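You operate a simulated robot arm through the tools that you are given. There is no shell and no other tool.

Carry out the task below with a simulated robot arm. There is one attempt and no reset: what you move stays moved.

## Task
Wet the felt mat, put the purple and green trays on it, then run one empty stroke.
Fine: pump till the mat turns dark blue; both trays' blanks must stay damp and flat; other trays stay unmoved, dials stay or go to Off.

It is judged by the outcome, as a careful person would: the job done as asked, and still so three seconds after it is handed in. It fails if anything else is knocked over, pushed out of place, dropped, spilled or broken.

## Robot
A 6-joint arm with a two-finger gripper, fixed in place. Base frame: the origin is at the foot of the arm, x ahead of it, y to its left, z up; the work surface is at about z = 0.74. Readings come in m, rad, newtons and seconds.
Its first joint turns from -2.897 to 2.897 rad. Payload 2.45 kg.
The tool frame sits at the grasp point between the pads (the TCP): z along the fingers, y along the line on which they close. The tips reach 0.02 m beyond it. The gripper opens to 0.14 m. The gripper's body begins 0.168 m behind the TCP.
Orientation is told as [roll, pitch, yaw] about the base's x, y, z axes, in that order, counted from this pose: with the fingers straight down and closing along the base's y, the tool's x points along the base's -x, its y along +y and its z along -z.

## Interface
- The arm moves only by the tool drive_tool. Its argument "steps" is text: rows parted by semicolons, each of 7 numbers parted by spaces: the turn, a rotation vector about the base's x, y, z in rad, then the shift along the base's x, y, z in mm, then the gripper command, from -1 (fully open) to 1 (shut), values between in proportion. In form: wx wy wz tx ty tz fingers; .... A call has 1 to 20 rows; each row shifts and turns the commanded pose from where the row before left it. A row lasts 0.2 s, in which the tool goes at most 0.05 m and 0.15 rad; a call with a longer step from one row to the next is refused whole, and so is a gripper value outside its range. A pose out of reach is approached as far as the arm can. The call stops where the force on the tool passes 40 N (or 10 N more than at its start, if that is more) or the arm is blocked; 0.2 s more then pass. The fingers move at their own pace (about 0.045 m/s each) and stop on an object; they squeeze with about 31 N. The grip force told is the motor's: it shows also when the fingers shut on nothing. Time passes only in rows, and 0.2 s behind the last, so rows that do not move let the fingers close. The reply holds the time, the measured pose of the TCP, the force on the tool along the base axes, the opening and the grip force, in the units named above and with some noise, with the torque about the TCP (base axes, N m) and any sound that the robot's microphone picked up.
- Cameras (640 x 400 px; columns grow to the right, rows downward): "scene" is fixed at [0.0619, -0.6353, 1.4989]; the picture's right is [0.39, -0.92, 0.00], its down [-0.45, -0.19, -0.87] and it looks along [0.80, 0.34, -0.49] (base axes); focal length 357 px, centre (320, 200). "wrist" rides on the gripper at [0.078, 0.011, -0.209] in the tool frame; the picture's right is [-0.14, 0.99, 0.00], its down [-0.92, -0.13, -0.37] and it looks along [-0.37, -0.05, 0.93] (tool axes); focal length 280 px, centre (320, 200).
- get_image(camera): a new picture of that camera. The clock stands still meanwhile.
- point_at(camera, pixels): there is no depth. For up to 12 entries [column, row, z] of the newest picture of that camera ("zoom" is the newest enlarged one), the place [x, y] in the base frame at which the ray of that pixel passes the height z, good to about 0.003 m, but the place of the scene camera against the robot may be out by one fixed shift of up to 0.025 m in any direction. The clock stands still meanwhile.
- close_up(camera, box): a new picture of the part [left, top, right, bottom] of that camera's present view, enlarged. The clock stands still meanwhile.
- finish_job(): hands the job in; it is judged then, once.

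Leave the gripper open and the arm clear of the work at the hand-in unless told otherwise.

The tools are called after "Emit:" by a JSON object that holds its "method" and its "body". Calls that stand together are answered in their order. drive_tool: Moves the arm, as the interface text tells. Its arguments: {"type":"object","properties":{"steps":{"type":"string"}},"required":["steps"]} The other tools are called the same way: get_image (camera) takes a picture; point_at (camera, pixels) gives the place at which the rays of pixels pass given heights; close_up (camera, box) takes an enlarged picture of a part of a camera's view; finish_job () hands the job in.

At the start:

```text
time: 0.0
position: [0.8183, 0.001, 1.2466]
ee_rot: [0.0, 0.0, -0.003]
wrist_force: [0.3, 0.6, 0.1]
ft_torque: [0.02, -0.05, 0.01]
width: 0.1399
finger_force: 0.0
```

scene: 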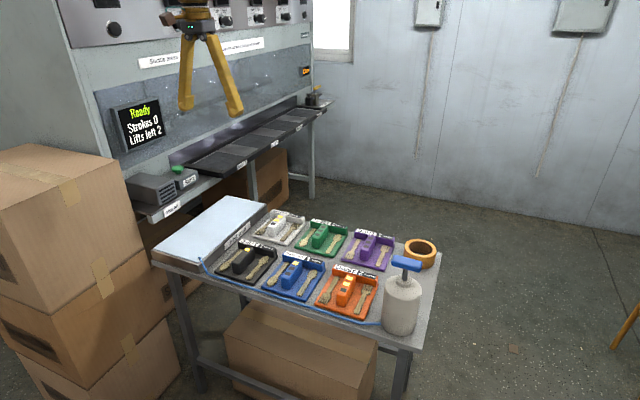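
wrist: 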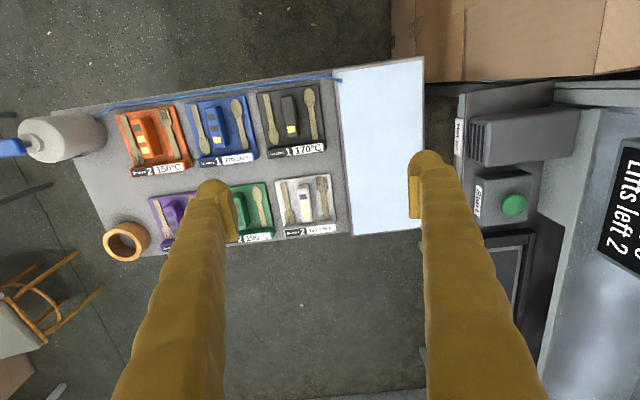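

I'll start by looking at the scene more closely: the machine panel, the table with trays, the pump bottle, and labels.

Emit:
{"method": "close_up", "body": {"camera": "scene", "box": [60, 0, 340, 175]}}

Emit:
{"method": "close_up", "body": {"camera": "scene", "box": [140, 180, 460, 380]}}

Emit:
{"method": "close_up", "body": {"camera": "scene", "box": [100, 80, 260, 230]}}

Emit:
{"method": "close_up", "body": {"camera": "scene", "box": [180, 50, 340, 190]}}

Emit:
{"method": "close_up", "body": {"camera": "wrist", "box": [0, 40, 360, 265]}}

Emit:
{"method": "close_up", "body": {"camera": "wrist", "box": [400, 60, 640, 320]}}

```text
2.29 times, centred on (200, 88) of scene
```

zoom: 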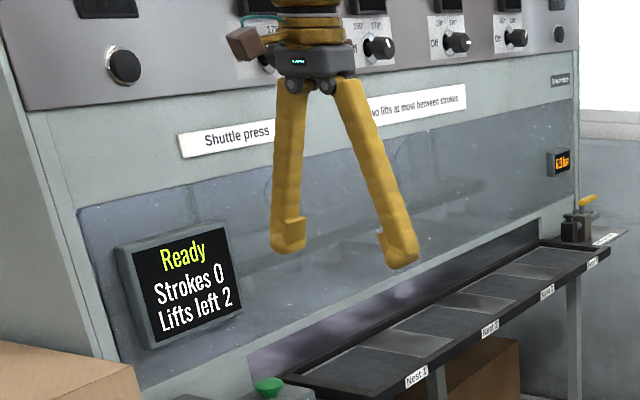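

```text
2.00 times, centred on (300, 280) of scene
```

zoom: 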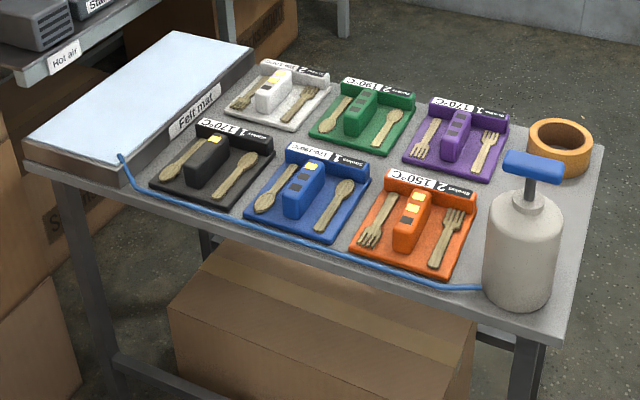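

```text
2.67 times, centred on (180, 155) of scene
```

zoom: 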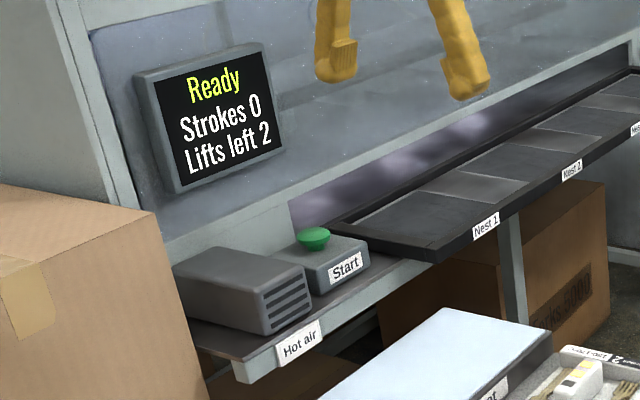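

```text
2.86 times, centred on (260, 120) of scene
```

zoom: 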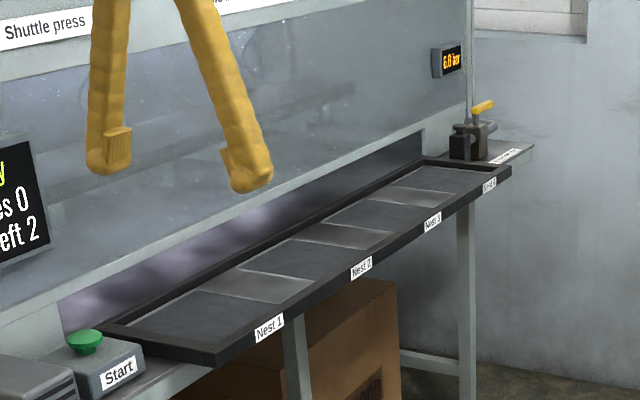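

```text
1.78 times, centred on (180, 152) of wrist
```

zoom: 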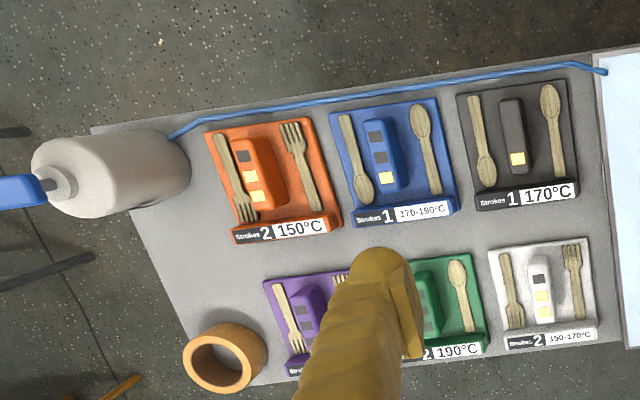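

```text
1.54 times, centred on (520, 190) of wrist
```

zoom: 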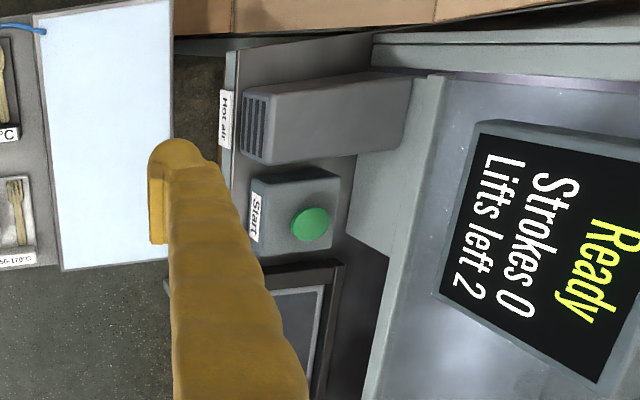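

The zooms give detail. I'll read the signs, gauges, dials and tray labels in narrower zooms.

Emit:
{"method": "close_up", "body": {"camera": "scene", "box": [130, 30, 270, 80]}}

Emit:
{"method": "close_up", "body": {"camera": "scene", "box": [60, 0, 200, 50]}}

Emit:
{"method": "close_up", "body": {"camera": "scene", "box": [200, 0, 320, 40]}}

Emit:
{"method": "close_up", "body": {"camera": "scene", "box": [280, 55, 345, 115]}}

Emit:
{"method": "close_up", "body": {"camera": "scene", "box": [230, 200, 410, 320]}}

Emit:
{"method": "close_up", "body": {"camera": "scene", "box": [360, 230, 460, 350]}}

```text
4.57 times, centred on (200, 55) of scene
```

zoom: 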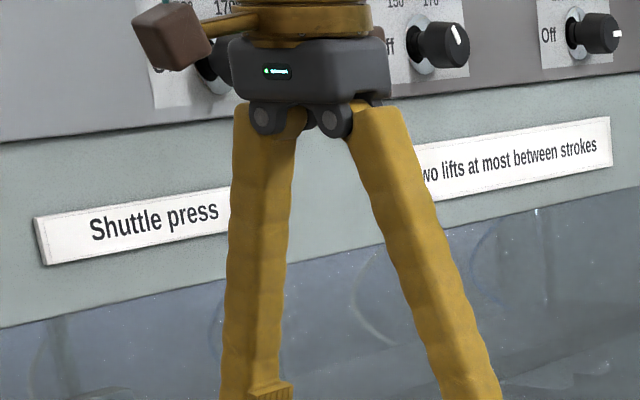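

```text
4.57 times, centred on (130, 25) of scene
```

zoom: 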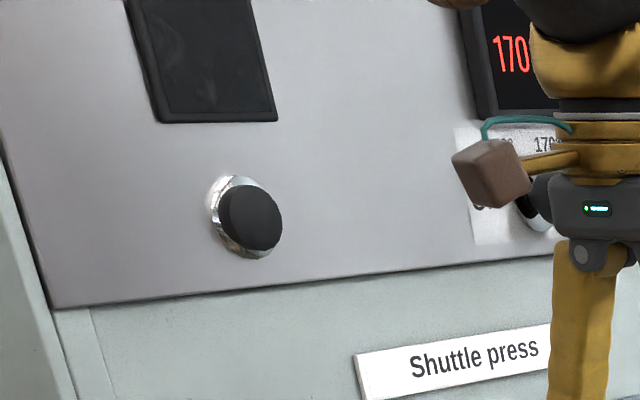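

```text
5.33 times, centred on (260, 20) of scene
```

zoom: 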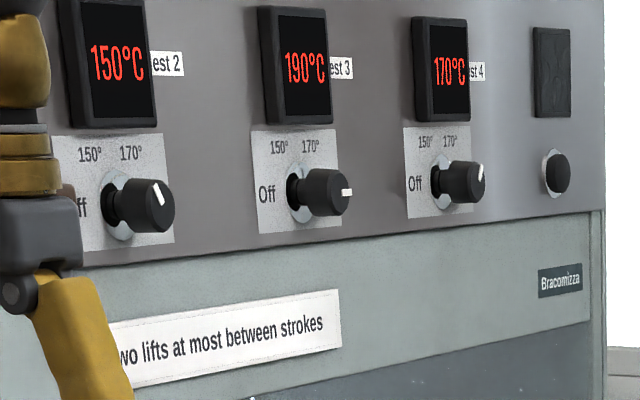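

```text
6.67 times, centred on (312, 85) of scene
```

zoom: 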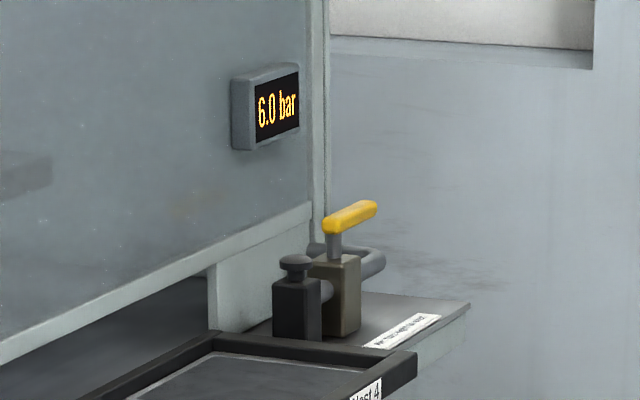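

```text
3.33 times, centred on (320, 260) of scene
```

zoom: 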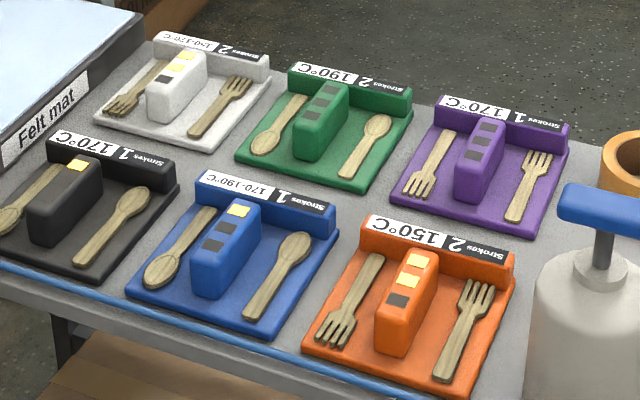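

```text
3.33 times, centred on (410, 290) of scene
```

zoom: 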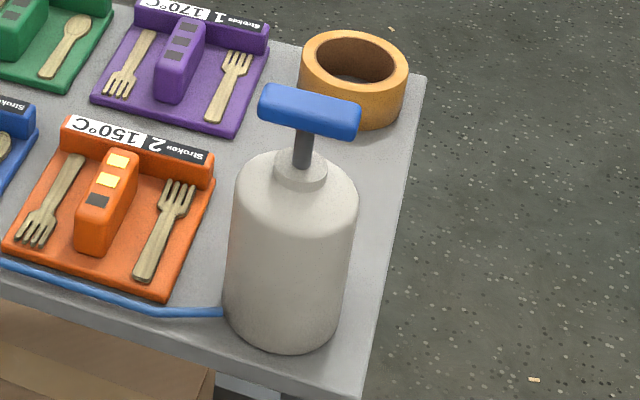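

I'll measure the layout from the wrist camera (mat corners, trays, bottle, start button, hot-air box) at table height and plausible heights.

Emit:
{"method": "get_image", "body": {"camera": "wrist"}}

Emit:
{"method": "point_at", "body": {"camera": "wrist", "pixels": [[333, 71, 0.78], [423, 57, 0.78], [424, 150, 0.78], [352, 235, 0.78], [425, 228, 0.78], [340, 82, 0.74], [470, 105, 0.85], [470, 155, 0.85], [515, 205, 0.9], [50, 113, 0.74], [10, 148, 0.95], [128, 240, 0.78]]}}

Emit:
{"method": "close_up", "body": {"camera": "wrist", "box": [100, 60, 350, 260]}}

Emit:
{"method": "close_up", "body": {"camera": "wrist", "box": [440, 70, 600, 240]}}

```text
taken
```

wrist: 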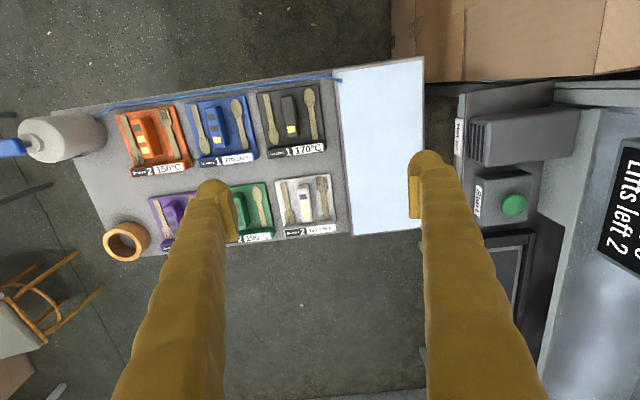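

```text
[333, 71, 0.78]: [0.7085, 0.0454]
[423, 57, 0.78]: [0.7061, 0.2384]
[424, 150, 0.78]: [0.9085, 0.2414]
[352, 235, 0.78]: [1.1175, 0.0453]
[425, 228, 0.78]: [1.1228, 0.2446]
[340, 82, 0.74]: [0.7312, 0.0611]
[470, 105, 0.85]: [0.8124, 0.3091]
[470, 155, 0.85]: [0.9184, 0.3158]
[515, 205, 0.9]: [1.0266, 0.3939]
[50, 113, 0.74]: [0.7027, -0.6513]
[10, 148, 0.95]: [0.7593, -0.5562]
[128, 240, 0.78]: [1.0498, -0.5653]
```

```text
2.00 times, centred on (225, 160) of wrist
```

zoom: 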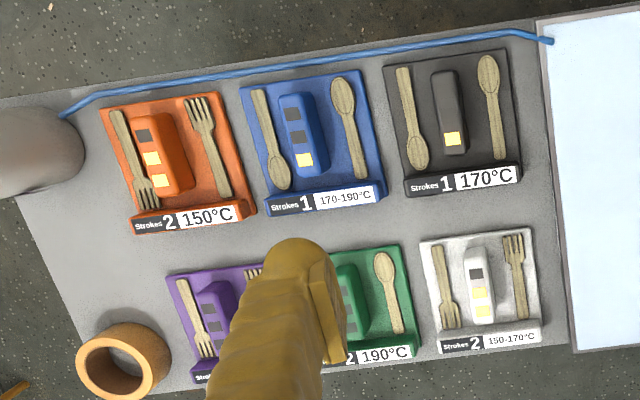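

```text
2.35 times, centred on (520, 155) of wrist
```

zoom: 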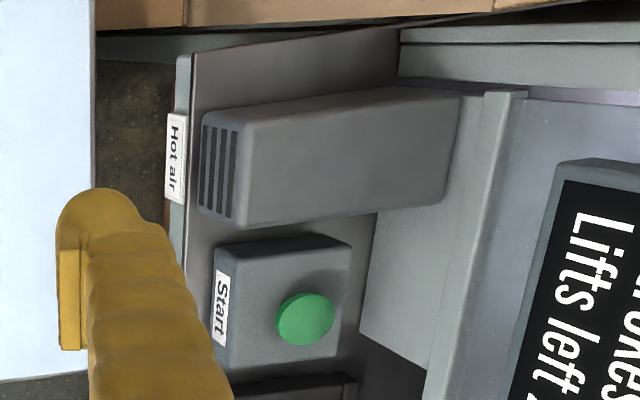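

Key facts so far: the mat spans about x 0.70–1.12, y 0.045–0.24; the hot-air outlet faces −y at x≈0.81–0.92. Only two lifts are allowed per stroke. I move the arm over −y (high up) to view the trays and bottle from above without finger occlusion.

Emit:
{"method": "drive_tool", "body": {"steps": "0 0 0 -20 -45 0 -1; 0 0 0 -10 -45 0 -1; 0 0 0 -10 -45 0 -1; 0 0 0 -10 -45 0 -1; 0 0 0 -10 -45 0 -1; 0 0 0 0 -45 0 -1; 0 0 0 0 0 0 -1"}}

Emit:
{"method": "get_image", "body": {"camera": "wrist"}}

Emit:
{"method": "get_image", "body": {"camera": "scene"}}

```text
time: 1.6
position: [0.7565, -0.2696, 1.2465]
ee_rot: [0.001, -0.001, 0.0]
wrist_force: [0.7, -0.2, 0.7]
ft_torque: [0.0, -0.01, 0.03]
width: 0.1397
finger_force: 0.0
```

```text
taken
```

wrist: 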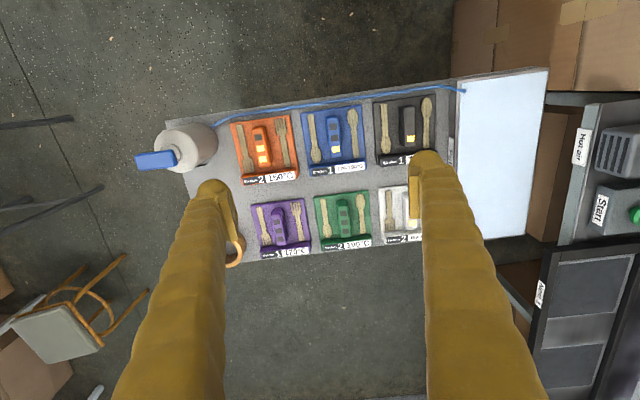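

```text
taken
```

scene: 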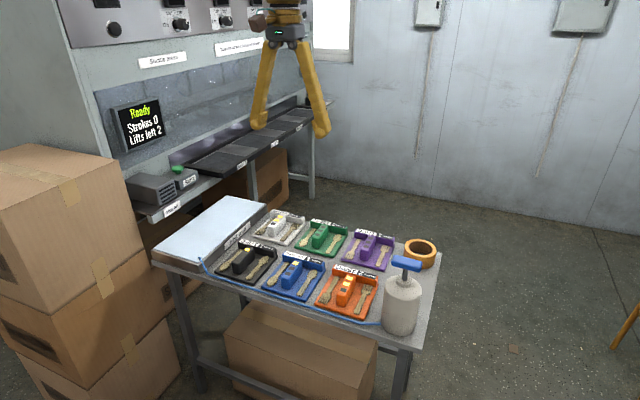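

Now zoom in on trays and bottle from here, plus the sign now uncovered, and the label near the valve.

Emit:
{"method": "close_up", "body": {"camera": "wrist", "box": [220, 80, 460, 270]}}

Emit:
{"method": "close_up", "body": {"camera": "wrist", "box": [120, 100, 260, 200]}}

Emit:
{"method": "close_up", "body": {"camera": "scene", "box": [200, 30, 280, 70]}}

Emit:
{"method": "close_up", "body": {"camera": "scene", "box": [300, 90, 340, 115]}}

Emit:
{"method": "close_up", "body": {"camera": "scene", "box": [140, 0, 240, 70]}}

```text
2.11 times, centred on (340, 175) of wrist
```

zoom: 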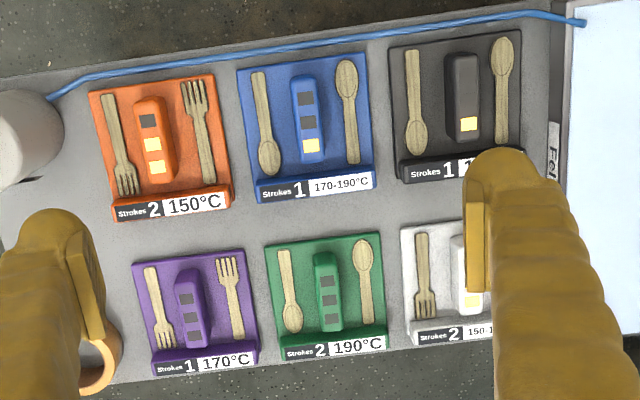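

```text
4.00 times, centred on (190, 150) of wrist
```

zoom: 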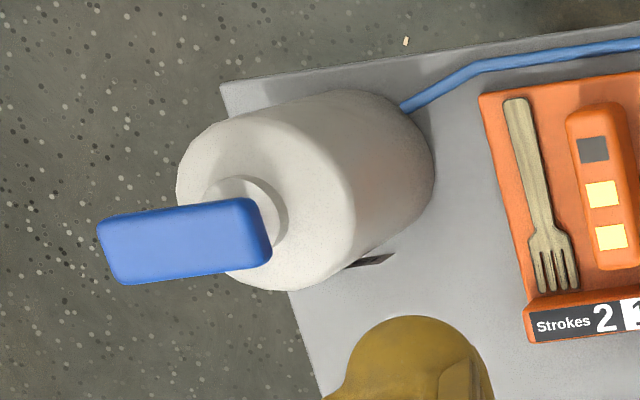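

```text
8.00 times, centred on (240, 50) of scene
```

zoom: 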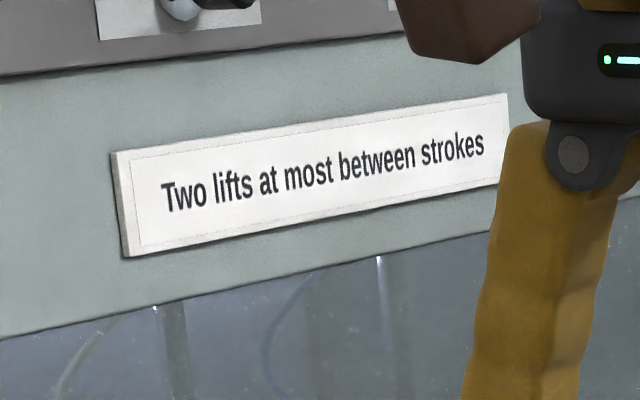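

```text
16.00 times, centred on (320, 102) of scene
```

zoom: 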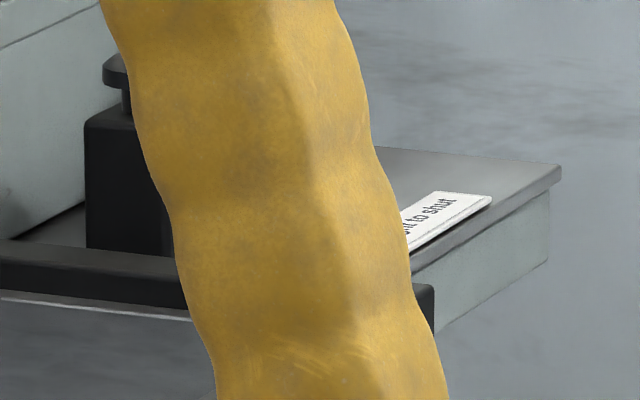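

```text
5.71 times, centred on (190, 35) of scene
```

zoom: 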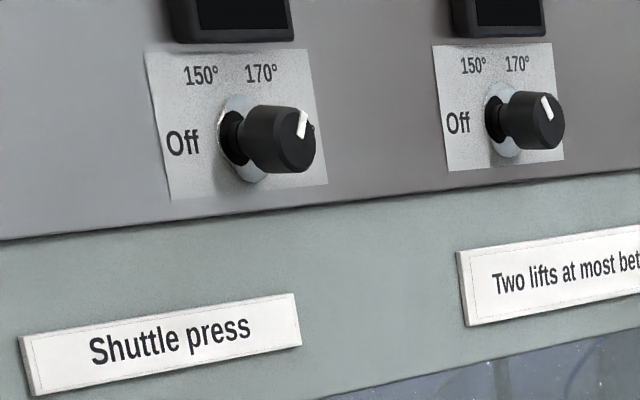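

The trays carry a central block (a handle); purple and green show no lit squares. I measure the trays' positions from this wrist view.

Emit:
{"method": "close_up", "body": {"camera": "wrist", "box": [230, 170, 400, 270]}}

Emit:
{"method": "point_at", "body": {"camera": "wrist", "pixels": [[279, 226, 0.79], [342, 214, 0.79], [249, 205, 0.75], [294, 198, 0.75], [310, 256, 0.75], [262, 262, 0.75], [314, 197, 0.75], [361, 190, 0.75], [373, 245, 0.75], [322, 250, 0.75], [155, 160, 0.97], [190, 145, 0.9]]}}

```text
3.76 times, centred on (315, 220) of wrist
```

zoom: 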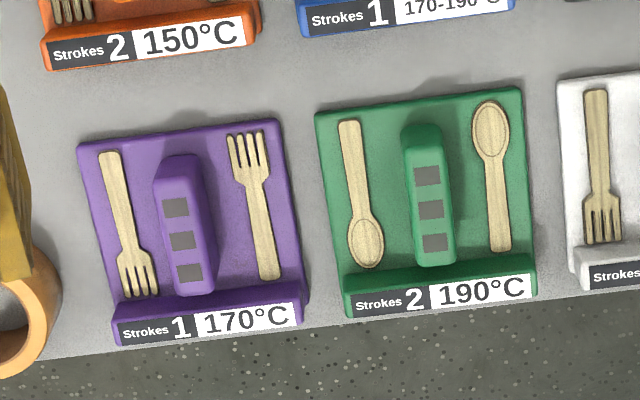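

```text
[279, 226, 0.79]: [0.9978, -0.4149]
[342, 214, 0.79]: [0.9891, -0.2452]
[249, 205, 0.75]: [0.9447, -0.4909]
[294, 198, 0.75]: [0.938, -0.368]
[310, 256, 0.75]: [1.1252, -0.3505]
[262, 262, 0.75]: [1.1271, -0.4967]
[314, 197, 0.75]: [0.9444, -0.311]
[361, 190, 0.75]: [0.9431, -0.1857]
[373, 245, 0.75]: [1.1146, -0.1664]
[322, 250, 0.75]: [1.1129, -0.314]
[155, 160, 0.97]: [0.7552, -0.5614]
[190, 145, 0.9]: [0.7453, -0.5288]
```

Trays look to be at the limit of reach (block x≈1.0). I lower and move closer over purple/green for a second view to triangulate heights.

Emit:
{"method": "drive_tool", "body": {"steps": "0 0 0 0 -20 -45 -1; 0 0 0 10 -20 -45 -1; 0 0 0 10 -10 -45 -1; 0 0 0 0 -10 -45 -1; 0 0 0 0 0 0 -1"}}

Emit:
{"method": "get_image", "body": {"camera": "wrist"}}

Emit:
{"method": "get_image", "body": {"camera": "scene"}}

```text
refused: row 2 steps farther than a row can; nothing moved
```

```text
taken
```

wrist: 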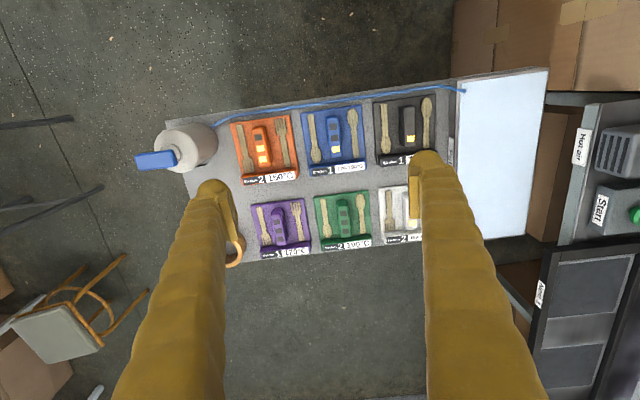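

```text
taken
```

scene: 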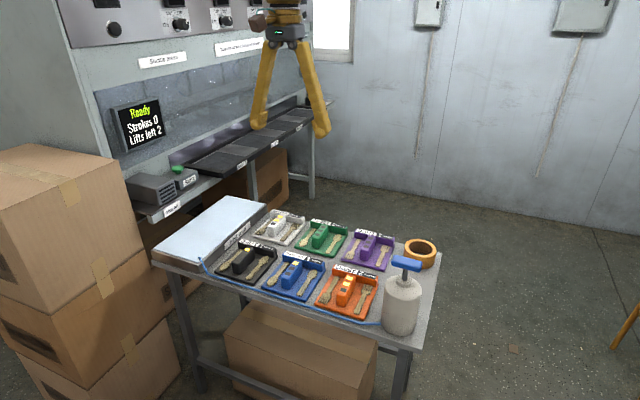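

The row length was just above 50 mm; I use smaller steps (40 mm down each).

Emit:
{"method": "drive_tool", "body": {"steps": "0 0 0 0 -20 -40 -1; 0 0 0 10 -20 -40 -1; 0 0 0 10 -10 -40 -1; 0 0 0 0 -10 -40 -1; 0 0 0 0 0 -40 -1; 0 0 0 0 0 0 -1"}}

Emit:
{"method": "get_image", "body": {"camera": "wrist"}}

Emit:
{"method": "get_image", "body": {"camera": "scene"}}

```text
time: 3.0
position: [0.7773, -0.3301, 1.0463]
ee_rot: [0.001, 0.0, -0.002]
wrist_force: [0.3, -0.1, -0.2]
ft_torque: [-0.01, 0.01, 0.0]
width: 0.1401
finger_force: 0.2
```

```text
taken
```

wrist: 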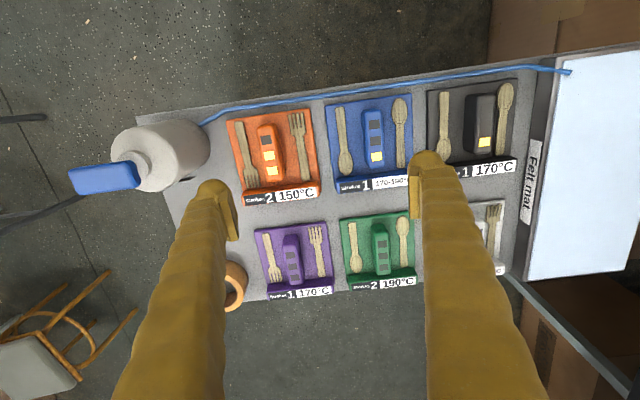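

```text
taken
```

scene: 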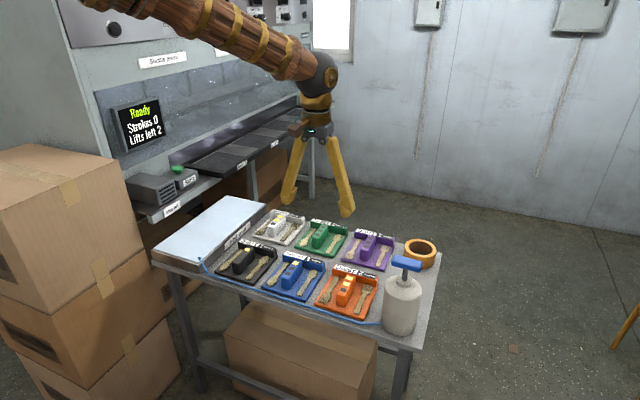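

Zooming on purple/green and the bottle from this lower view.

Emit:
{"method": "close_up", "body": {"camera": "wrist", "box": [60, 110, 220, 210]}}

Emit:
{"method": "close_up", "body": {"camera": "wrist", "box": [240, 200, 430, 310]}}

Emit:
{"method": "point_at", "body": {"camera": "zoom", "pixels": [[0, 0, 0.75], [640, 400, 0.75]]}}

```text
4.00 times, centred on (140, 160) of wrist
```

zoom: 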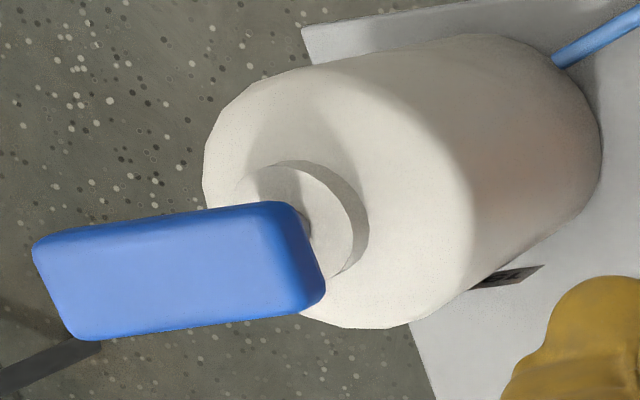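

```text
3.37 times, centred on (335, 255) of wrist
```

zoom: 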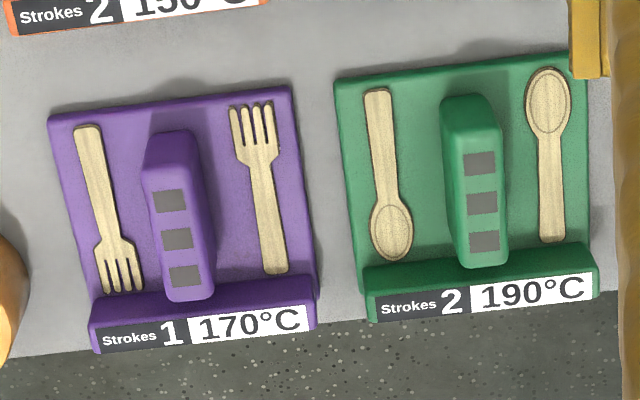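

```text
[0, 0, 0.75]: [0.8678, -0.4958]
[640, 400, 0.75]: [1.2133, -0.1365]
```

From two views: pump handle top is about (0.759, −0.571, z 0.953). Purple block's mid square is about (1.01, −0.415, 0.80), beyond the straight-down reach, so I'll need tilt for that. First: the pump. I close the fingers and move above the handle.

Emit:
{"method": "drive_tool", "body": {"steps": "0 0 0 0 -40 0 1; 0 0 0 -5 -40 0 1; 0 0 0 -5 -40 0 1; 0 0 0 -5 -40 0 1; 0 0 0 -3 -40 0 1; 0 0 0 0 -41 0 1; 0 0 0 0 0 0 1; 0 0 0 0 0 0 1"}}

Emit:
{"method": "get_image", "body": {"camera": "scene"}}

Emit:
{"method": "get_image", "body": {"camera": "wrist"}}

```text
time: 4.8
position: [0.7598, -0.5721, 1.0466]
ee_rot: [-0.001, -0.001, -0.002]
wrist_force: [1.1, 0.5, 0.4]
ft_torque: [0.0, 0.01, -0.01]
width: 0.0
finger_force: 16.0
```

```text
taken
```

scene: 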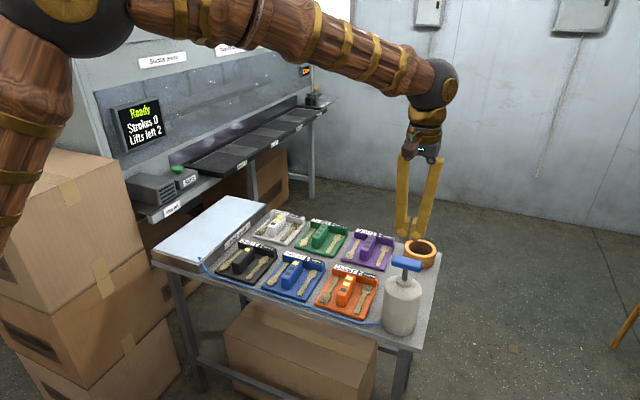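

```text
taken
```

wrist: 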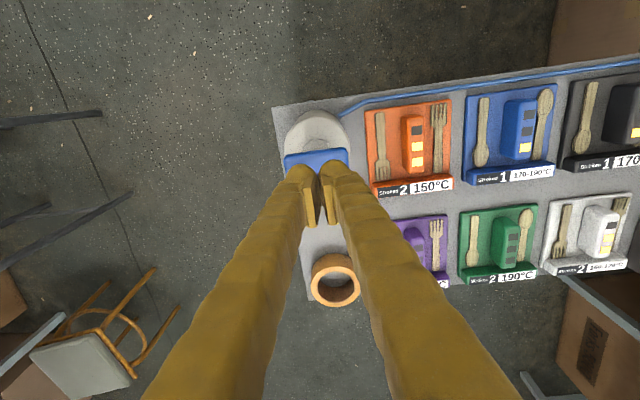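

Fingers shut, tip at z≈1.027, over the handle (seen at (316,160) in the wrist view). I verify the handle's centre location with a zoom.

Emit:
{"method": "close_up", "body": {"camera": "wrist", "box": [260, 90, 380, 190]}}

Emit:
{"method": "point_at", "body": {"camera": "wrist", "pixels": [[316, 160, 0.953], [284, 156, 0.953], [346, 149, 0.953], [350, 167, 0.953], [316, 160, 0.94], [335, 283, 0.75], [315, 259, 0.78]]}}

Emit:
{"method": "close_up", "body": {"camera": "scene", "box": [360, 140, 460, 350]}}

```text
4.00 times, centred on (320, 140) of wrist
```

zoom: 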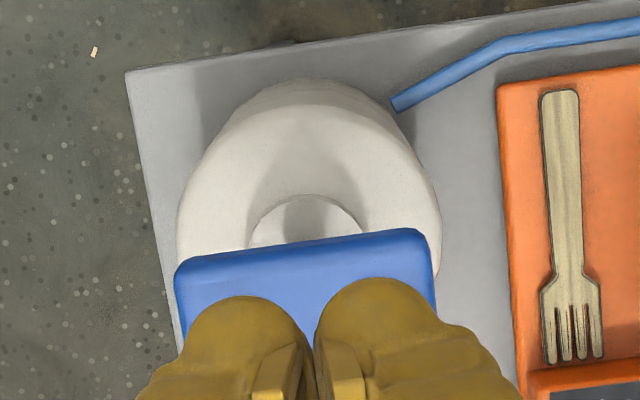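

```text
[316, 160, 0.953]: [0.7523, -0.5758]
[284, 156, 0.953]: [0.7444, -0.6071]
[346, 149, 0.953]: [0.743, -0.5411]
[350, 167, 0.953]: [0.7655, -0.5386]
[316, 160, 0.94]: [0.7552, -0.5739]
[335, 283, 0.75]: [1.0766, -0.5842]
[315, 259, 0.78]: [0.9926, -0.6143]
```

```text
1.90 times, centred on (410, 245) of scene
```

zoom: 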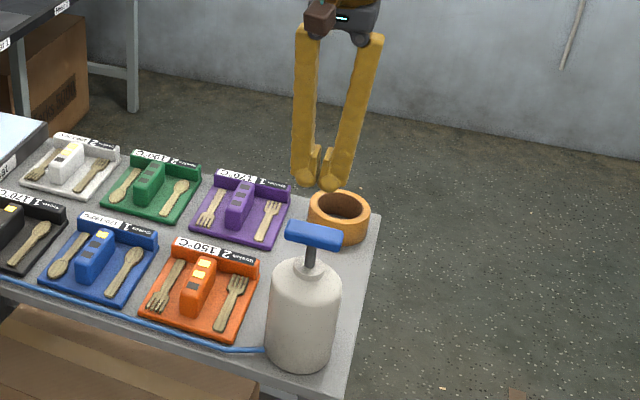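

Handle spans y −0.607…−0.541, x≈0.738…0.775, so I'm centred. I lower 60 mm, then step 10 mm to make contact.

Emit:
{"method": "drive_tool", "body": {"steps": "0 0 0 0 0 -30 1; 0 0 0 0 0 -25 1; 0 0 0 0 0 -10 1; 0 0 0 0 0 -8 1; 0 0 0 0 0 -8 1; 0 0 0 0 0 -8 1; 0 0 0 0 0 -8 1"}}

Emit:
{"method": "close_up", "body": {"camera": "scene", "box": [340, 140, 480, 350]}}

Emit:
{"method": "get_image", "body": {"camera": "scene"}}

```text
time: 6.4
position: [0.7602, -0.5706, 0.9524]
ee_rot: [-0.002, -0.003, -0.001]
wrist_force: [-11.8, 3.1, 37.2]
ft_torque: [0.07, 0.26, 0.03]
width: 0.0057
finger_force: 30.2
```

```text
1.90 times, centred on (410, 245) of scene
```

zoom: 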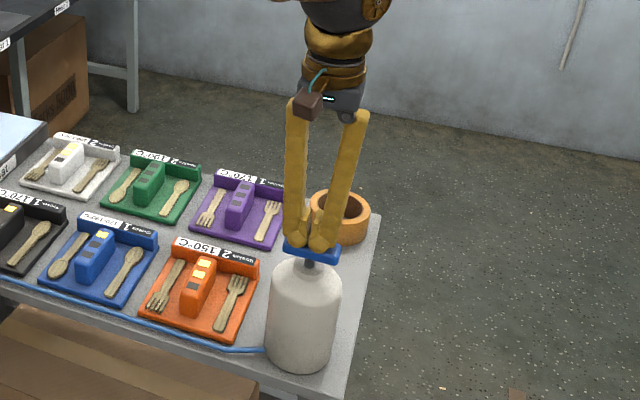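

```text
taken
```

scene: 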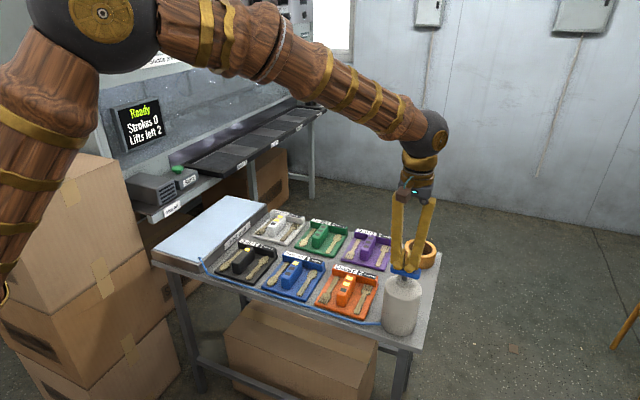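

The handle went down; force 37 N upward. I back up 40 mm to see whether it springs back, and check the mat colour.

Emit:
{"method": "drive_tool", "body": {"steps": "0 0 0 0 0 20 1; 0 0 0 0 0 20 1; 0 0 0 0 0 0 1"}}

Emit:
{"method": "close_up", "body": {"camera": "scene", "box": [340, 140, 480, 350]}}

Emit:
{"method": "get_image", "body": {"camera": "scene"}}

```text
time: 7.2
position: [0.7598, -0.5714, 0.9895]
ee_rot: [0.0, 0.001, -0.002]
wrist_force: [-0.3, -0.4, 0.3]
ft_torque: [0.03, 0.02, -0.03]
width: 0.0
finger_force: 28.7
```

```text
1.90 times, centred on (410, 245) of scene
```

zoom: 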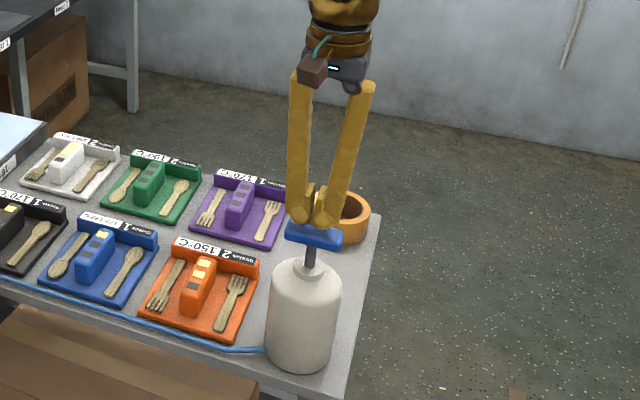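

```text
taken
```

scene: 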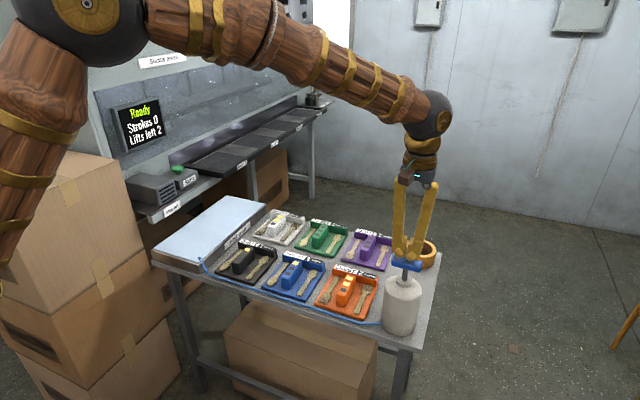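

The handle springs back by itself. I look closely at the mat for any change in colour.

Emit:
{"method": "close_up", "body": {"camera": "scene", "box": [140, 180, 300, 280]}}

Emit:
{"method": "drive_tool", "body": {"steps": "0 0 0 0 0 -15 1; 0 0 0 0 0 -5 1; 0 0 0 0 0 -4 1; 0 0 0 0 0 -4 1; 0 0 0 0 0 -4 1"}}

```text
4.00 times, centred on (220, 230) of scene
```

zoom: 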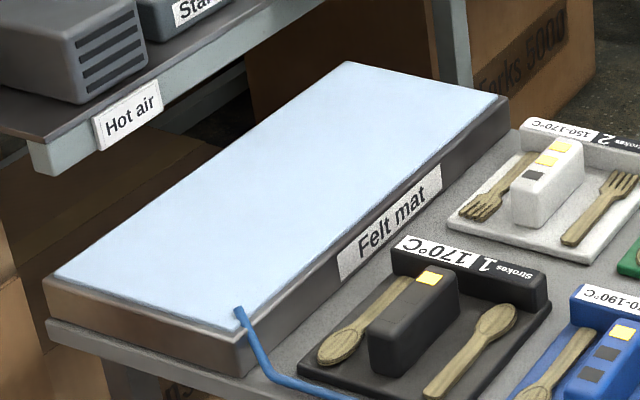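

```text
time: 8.4
position: [0.7592, -0.5704, 0.9573]
ee_rot: [0.0, 0.0, 0.0]
wrist_force: [1.5, -0.9, 8.0]
ft_torque: [-0.01, -0.07, -0.02]
width: 0.006
finger_force: 29.1
```

At z 0.957 the force is 8 N (spring). I push further in 2 mm steps.

Emit:
{"method": "drive_tool", "body": {"steps": "0 0 0 0 0 -2 1; 0 0 0 0 0 -2 1; 0 0 0 0 0 -2 1; 0 0 0 0 0 -2 1"}}

Emit:
{"method": "close_up", "body": {"camera": "scene", "box": [370, 220, 440, 300]}}

```text
time: 9.5
position: [0.759, -0.5709, 0.9536]
ee_rot: [-0.001, -0.004, -0.002]
wrist_force: [-1.6, 2.0, 17.4]
ft_torque: [0.06, 0.05, -0.07]
width: 0.0061
finger_force: 29.1
stopped in row 4: the force on the tool passed its limit at 41 N (the readings are from after the stop); the commanded pose is now the measured one
```

```text
5.00 times, centred on (405, 260) of scene
```

zoom: 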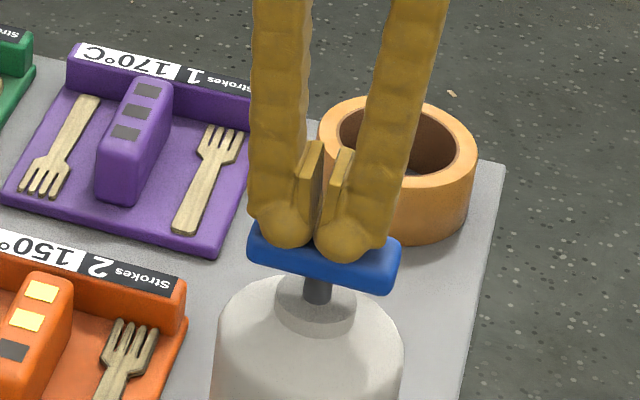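

Hard stop at TCP z≈0.9535, i.e. a ~20 mm pump stroke. I do one release and press cycle, then check the mat again.

Emit:
{"method": "drive_tool", "body": {"steps": "0 0 0 0 0 12 1; 0 0 0 0 0 13 1; 0 0 0 0 0 0 1; 0 0 0 0 0 -9 1; 0 0 0 0 0 -8 1; 0 0 0 0 0 -5 1; 0 0 0 0 0 -3 1; 0 0 0 0 0 0 1"}}

Emit:
{"method": "close_up", "body": {"camera": "scene", "box": [140, 180, 300, 280]}}

```text
time: 11.3
position: [0.7604, -0.5712, 0.9533]
ee_rot: [-0.003, -0.003, -0.002]
wrist_force: [-1.0, 0.6, 28.1]
ft_torque: [0.03, 0.06, -0.03]
width: 0.0061
finger_force: 29.5
```

```text
4.00 times, centred on (220, 230) of scene
```

zoom: 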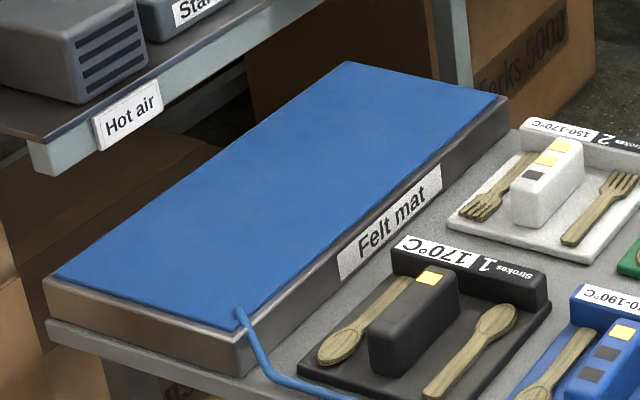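

The mat has turned a mid blue. I release the handle (up 25 mm), wait a moment, and look again to see whether it is still changing.

Emit:
{"method": "drive_tool", "body": {"steps": "0 0 0 0 0 12 1; 0 0 0 0 0 13 1; 0 0 0 0 0 0 1; 0 0 0 0 0 0 1; 0 0 0 0 0 0 1"}}

Emit:
{"method": "close_up", "body": {"camera": "scene", "box": [140, 180, 300, 280]}}

```text
time: 12.5
position: [0.7606, -0.57, 0.9765]
ee_rot: [0.0, -0.002, -0.001]
wrist_force: [0.3, -0.1, 0.5]
ft_torque: [0.01, -0.02, 0.02]
width: 0.0
finger_force: 29.7
```

```text
4.00 times, centred on (220, 230) of scene
```

zoom: 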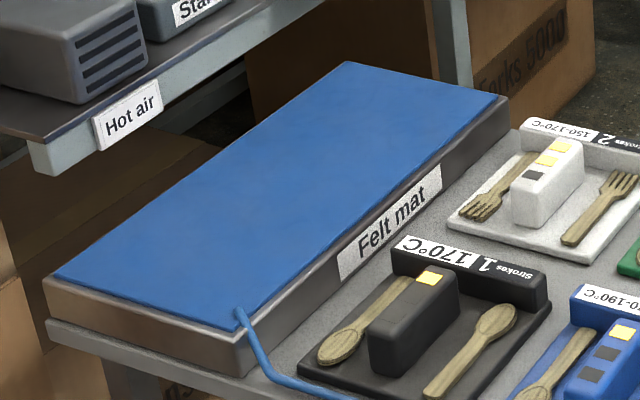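

The colour holds at mid blue — not dark yet. One more full press, then look.

Emit:
{"method": "drive_tool", "body": {"steps": "0 0 0 0 0 -7 1; 0 0 0 0 0 -8 1; 0 0 0 0 0 -5 1; 0 0 0 0 0 -4 1; 0 0 0 0 0 0 1"}}

Emit:
{"method": "close_up", "body": {"camera": "scene", "box": [140, 180, 300, 280]}}

```text
time: 13.7
position: [0.7588, -0.5699, 0.9535]
ee_rot: [-0.002, -0.003, -0.004]
wrist_force: [2.3, 3.3, 15.4]
ft_torque: [0.06, -0.06, 0.02]
width: 0.0063
finger_force: 29.7
```

```text
4.00 times, centred on (220, 230) of scene
```

zoom: 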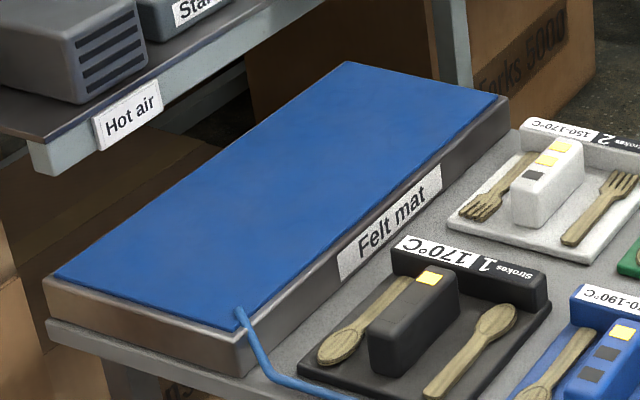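

Slightly darker. I continue with one cycle at a time.

Emit:
{"method": "drive_tool", "body": {"steps": "0 0 0 0 0 12 1; 0 0 0 0 0 12 1; 0 0 0 0 0 0 1; 0 0 0 0 0 -8 1; 0 0 0 0 0 -8 1; 0 0 0 0 0 -5 1; 0 0 0 0 0 -3 1; 0 0 0 0 0 0 1"}}

Emit:
{"method": "close_up", "body": {"camera": "scene", "box": [140, 180, 300, 280]}}

```text
time: 15.5
position: [0.7606, -0.5704, 0.9531]
ee_rot: [-0.003, -0.003, -0.002]
wrist_force: [-4.2, 1.1, 20.2]
ft_torque: [0.04, 0.13, -0.03]
width: 0.0061
finger_force: 29.4
```

```text
4.00 times, centred on (220, 230) of scene
```

zoom: 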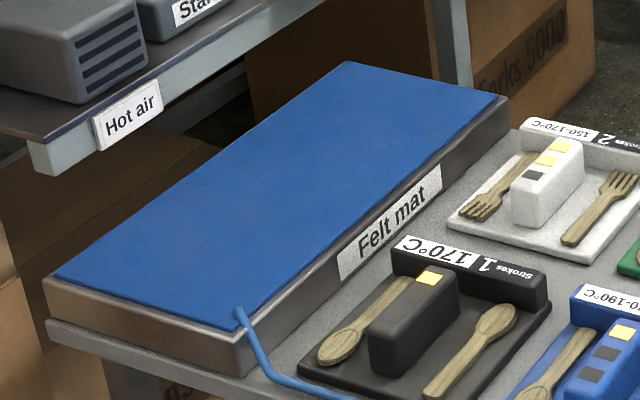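

I release the handle and look at the mat and surroundings once more (checking saturation, or any overflow).

Emit:
{"method": "drive_tool", "body": {"steps": "0 0 0 0 0 12 1; 0 0 0 0 0 13 1; 0 0 0 0 0 20 1; 0 0 0 0 0 0 1"}}

Emit:
{"method": "close_up", "body": {"camera": "scene", "box": [140, 180, 300, 280]}}

Emit:
{"method": "get_image", "body": {"camera": "scene"}}

```text
time: 16.5
position: [0.76, -0.5701, 0.9967]
ee_rot: [-0.001, 0.0, -0.002]
wrist_force: [-0.2, 0.1, 0.2]
ft_torque: [-0.01, -0.01, 0.02]
width: 0.0
finger_force: 29.2
```

```text
4.00 times, centred on (220, 230) of scene
```

zoom: 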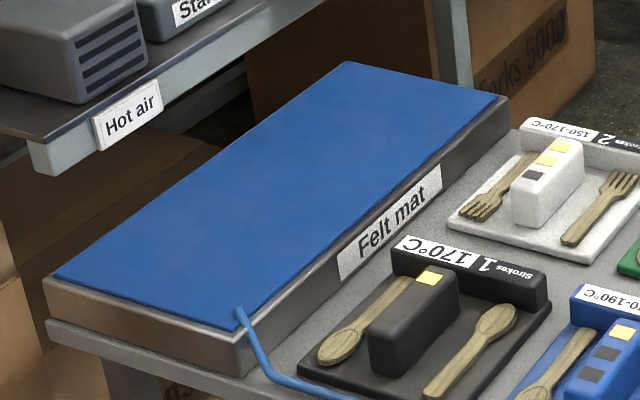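

```text
taken
```

scene: 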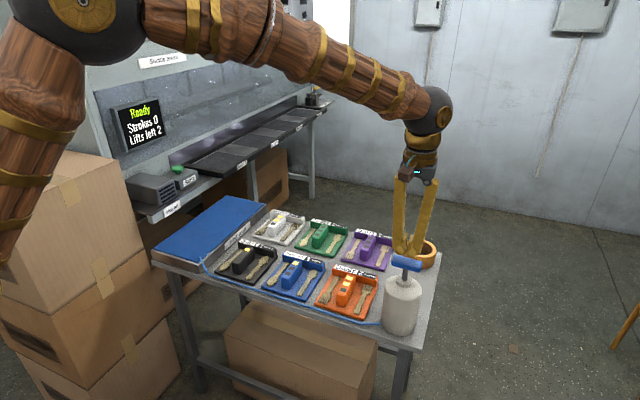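

The mat now is dark blue in the full picture and did not change between the last two strokes, so it's saturated. Next I open the gripper, rise and go toward the mat to measure mat height, vent and Start button before lifting any tray.

Emit:
{"method": "drive_tool", "body": {"steps": "0 0 0 0 20 40 -1; 0 0 0 0 40 25 -1; 0 0 0 0 45 15 -1; 0 0 0 0 48 0 -1; 0 0 0 0 48 0 -1; 0 0 0 0 48 0 -1; 0 0 0 0 48 0 -1; 0 0 0 0 48 0 -1; 0 0 0 0 48 0 -1; 0 0 0 0 48 0 -1; 0 0 0 0 48 0 -1; 0 0 0 0 48 0 -1; 0 0 0 0 0 0 -1"}}

Emit:
{"method": "get_image", "body": {"camera": "wrist"}}

Emit:
{"method": "close_up", "body": {"camera": "wrist", "box": [400, 40, 640, 260]}}

```text
time: 19.3
position: [0.7589, -0.0329, 1.0775]
ee_rot: [0.0, -0.003, -0.002]
wrist_force: [-0.5, 0.3, -0.3]
ft_torque: [0.02, 0.02, 0.03]
width: 0.1403
finger_force: 0.1
```

```text
taken
```

wrist: 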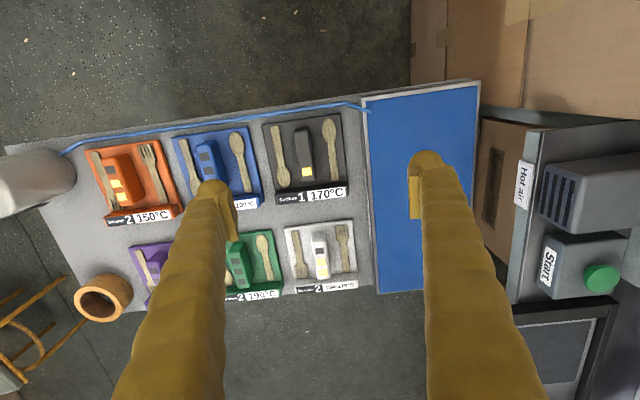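

```text
1.82 times, centred on (520, 150) of wrist
```

zoom: 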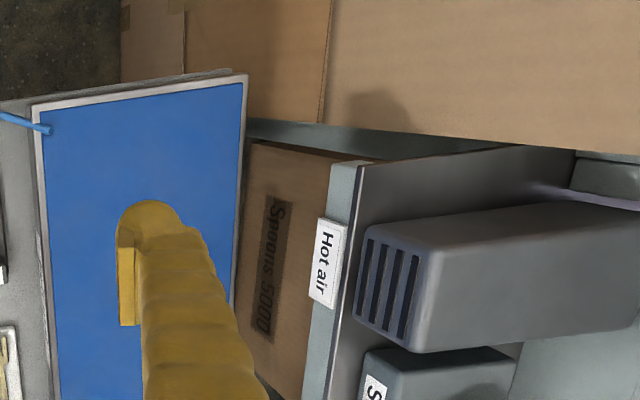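

Measured: mat top z≈0.776, felt about x 0.715–1.115, y 0.055–0.240; hose tip at (0.731, 0.062). Vent face x 0.837–0.923, z 0.864–0.92. Start button top ≈ (1.021, 0.379, 0.92). Tray ≈ 0.147 (y) × 0.155 (x); purple block (1.01, −0.415), green block (1.01, −0.240), tops z≈0.80. 

Next I travel back toward purple, high up, tilting the tool outward (turn −0.5 rad about y) to extend reach, gripper about 60 mm open.

Emit:
{"method": "drive_tool", "body": {"steps": "0 0 0 10 -45 -10 0.1; 0 0 0 15 -45 -10 0.1; 0 0 0 15 -45 -10 0.1; 0 -0.1 0 15 -45 -10 0.1; 0 -0.1 0 15 -45 -10 0.1; 0 -0.1 0 15 -45 -10 0.1; 0 -0.1 0 15 -45 -10 0.1; 0 -0.1 0 15 -45 -10 0.1; 0 0 0 10 -22 -10 0.1; 0 0 0 10 0 0 0.1; 0 0 0 0 0 0 0.1"}}

Emit:
{"method": "get_image", "body": {"camera": "wrist"}}

Emit:
{"method": "get_image", "body": {"camera": "scene"}}

```text
time: 21.7
position: [0.8946, -0.4151, 0.9876]
ee_rot: [0.0, -0.5, -0.004]
wrist_force: [-0.1, 0.2, 0.3]
ft_torque: [-0.01, 0.01, 0.0]
width: 0.0631
finger_force: 0.0
```

```text
taken
```

wrist: 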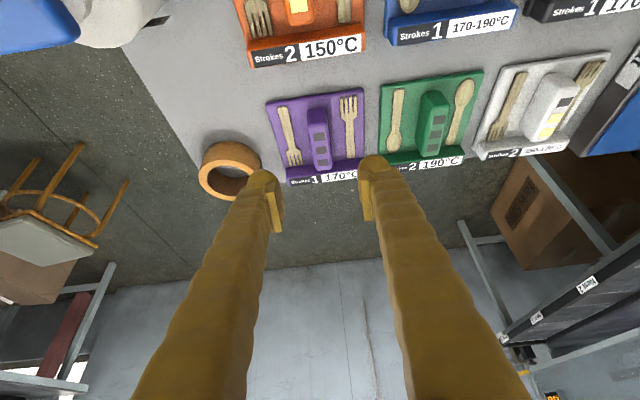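

```text
taken
```

scene: 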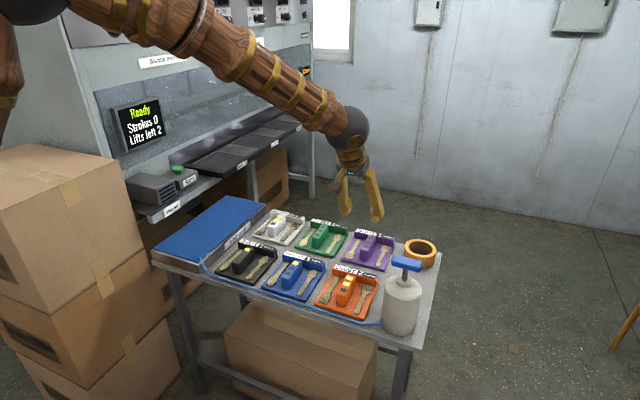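

Clear view of purple at (318,135). I verify the block and tray positions from this new pose.

Emit:
{"method": "close_up", "body": {"camera": "wrist", "box": [250, 70, 500, 200]}}

Emit:
{"method": "point_at", "body": {"camera": "wrist", "pixels": [[317, 125, 0.798], [320, 152, 0.798], [432, 130, 0.798], [436, 148, 0.798], [266, 102, 0.75], [362, 87, 0.75], [382, 84, 0.75], [484, 70, 0.75]]}}

```text
2.56 times, centred on (375, 135) of wrist
```

zoom: 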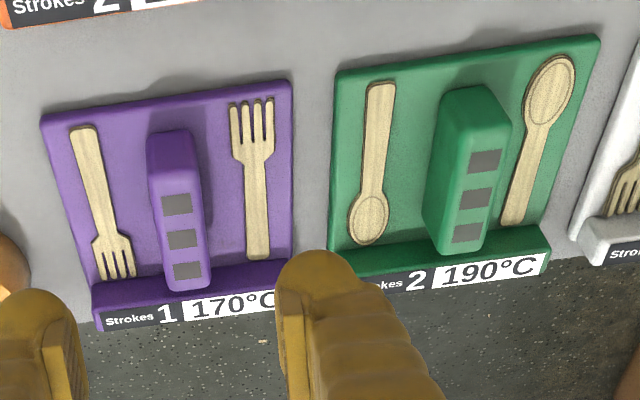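

```text
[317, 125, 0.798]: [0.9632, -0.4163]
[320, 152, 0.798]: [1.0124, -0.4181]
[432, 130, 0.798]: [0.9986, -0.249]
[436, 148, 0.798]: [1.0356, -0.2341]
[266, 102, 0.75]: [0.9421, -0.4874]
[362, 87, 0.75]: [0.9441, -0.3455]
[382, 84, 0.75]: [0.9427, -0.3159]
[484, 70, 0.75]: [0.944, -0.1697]
```

Consistent: purple block centre (1.01, −0.4165). I move out to above the block, z 0.87, and check that the arm reaches it.

Emit:
{"method": "drive_tool", "body": {"steps": "0 0 0 28 0 -30 0.1; 0 0 0 28 -1 -30 0.1; 0 0 0 28 0 -30 0.1; 0 0 0 28 0 -28 0.1; 0 0 0 0 0 0 0.1"}}

Emit:
{"method": "get_image", "body": {"camera": "wrist"}}

Emit:
{"method": "close_up", "body": {"camera": "scene", "box": [300, 150, 460, 280]}}

```text
time: 22.9
position: [1.0066, -0.4166, 0.8713]
ee_rot: [-0.001, -0.502, -0.001]
wrist_force: [-0.8, 1.1, 0.4]
ft_torque: [0.0, 0.01, -0.01]
width: 0.0631
finger_force: 0.0
```

```text
taken
```

wrist: 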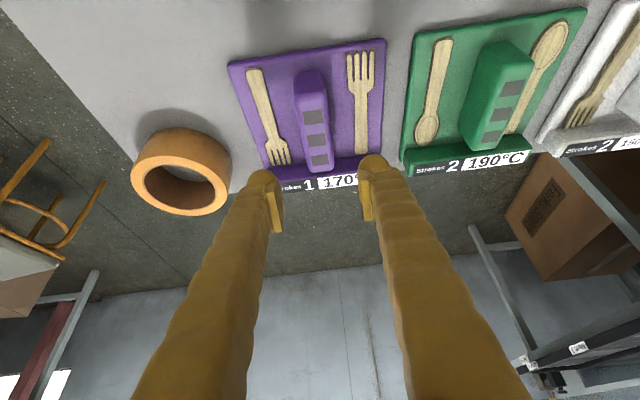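

```text
3.08 times, centred on (380, 215) of scene
```

zoom: 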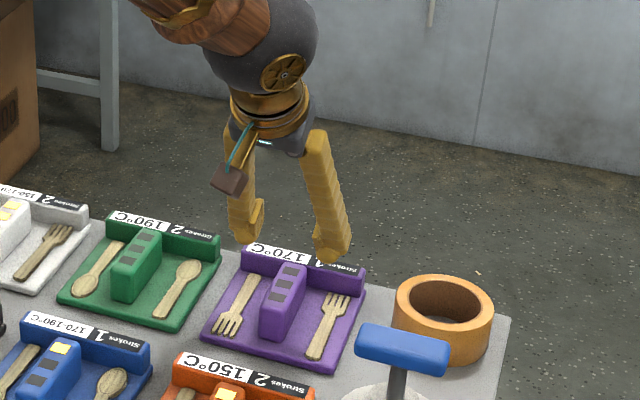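

The arm reaches it (1.0066, −0.4166, 0.871). I check the block location again from this closer view before going down.

Emit:
{"method": "point_at", "body": {"camera": "wrist", "pixels": [[316, 135, 0.798], [311, 75, 0.798], [318, 160, 0.798], [299, 120, 0.798], [327, 115, 0.798]]}}

Emit:
{"method": "close_up", "body": {"camera": "wrist", "box": [220, 30, 420, 200]}}

```text
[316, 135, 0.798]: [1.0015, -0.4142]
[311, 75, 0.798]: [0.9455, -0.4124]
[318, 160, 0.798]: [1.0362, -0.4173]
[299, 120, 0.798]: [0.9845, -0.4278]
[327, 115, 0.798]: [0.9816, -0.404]
```

```text
2.35 times, centred on (320, 115) of wrist
```

zoom: 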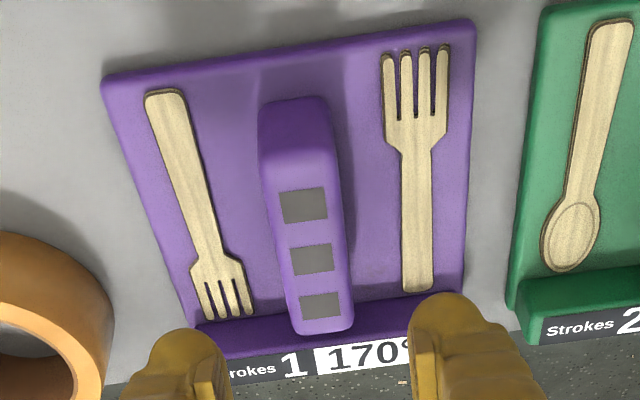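

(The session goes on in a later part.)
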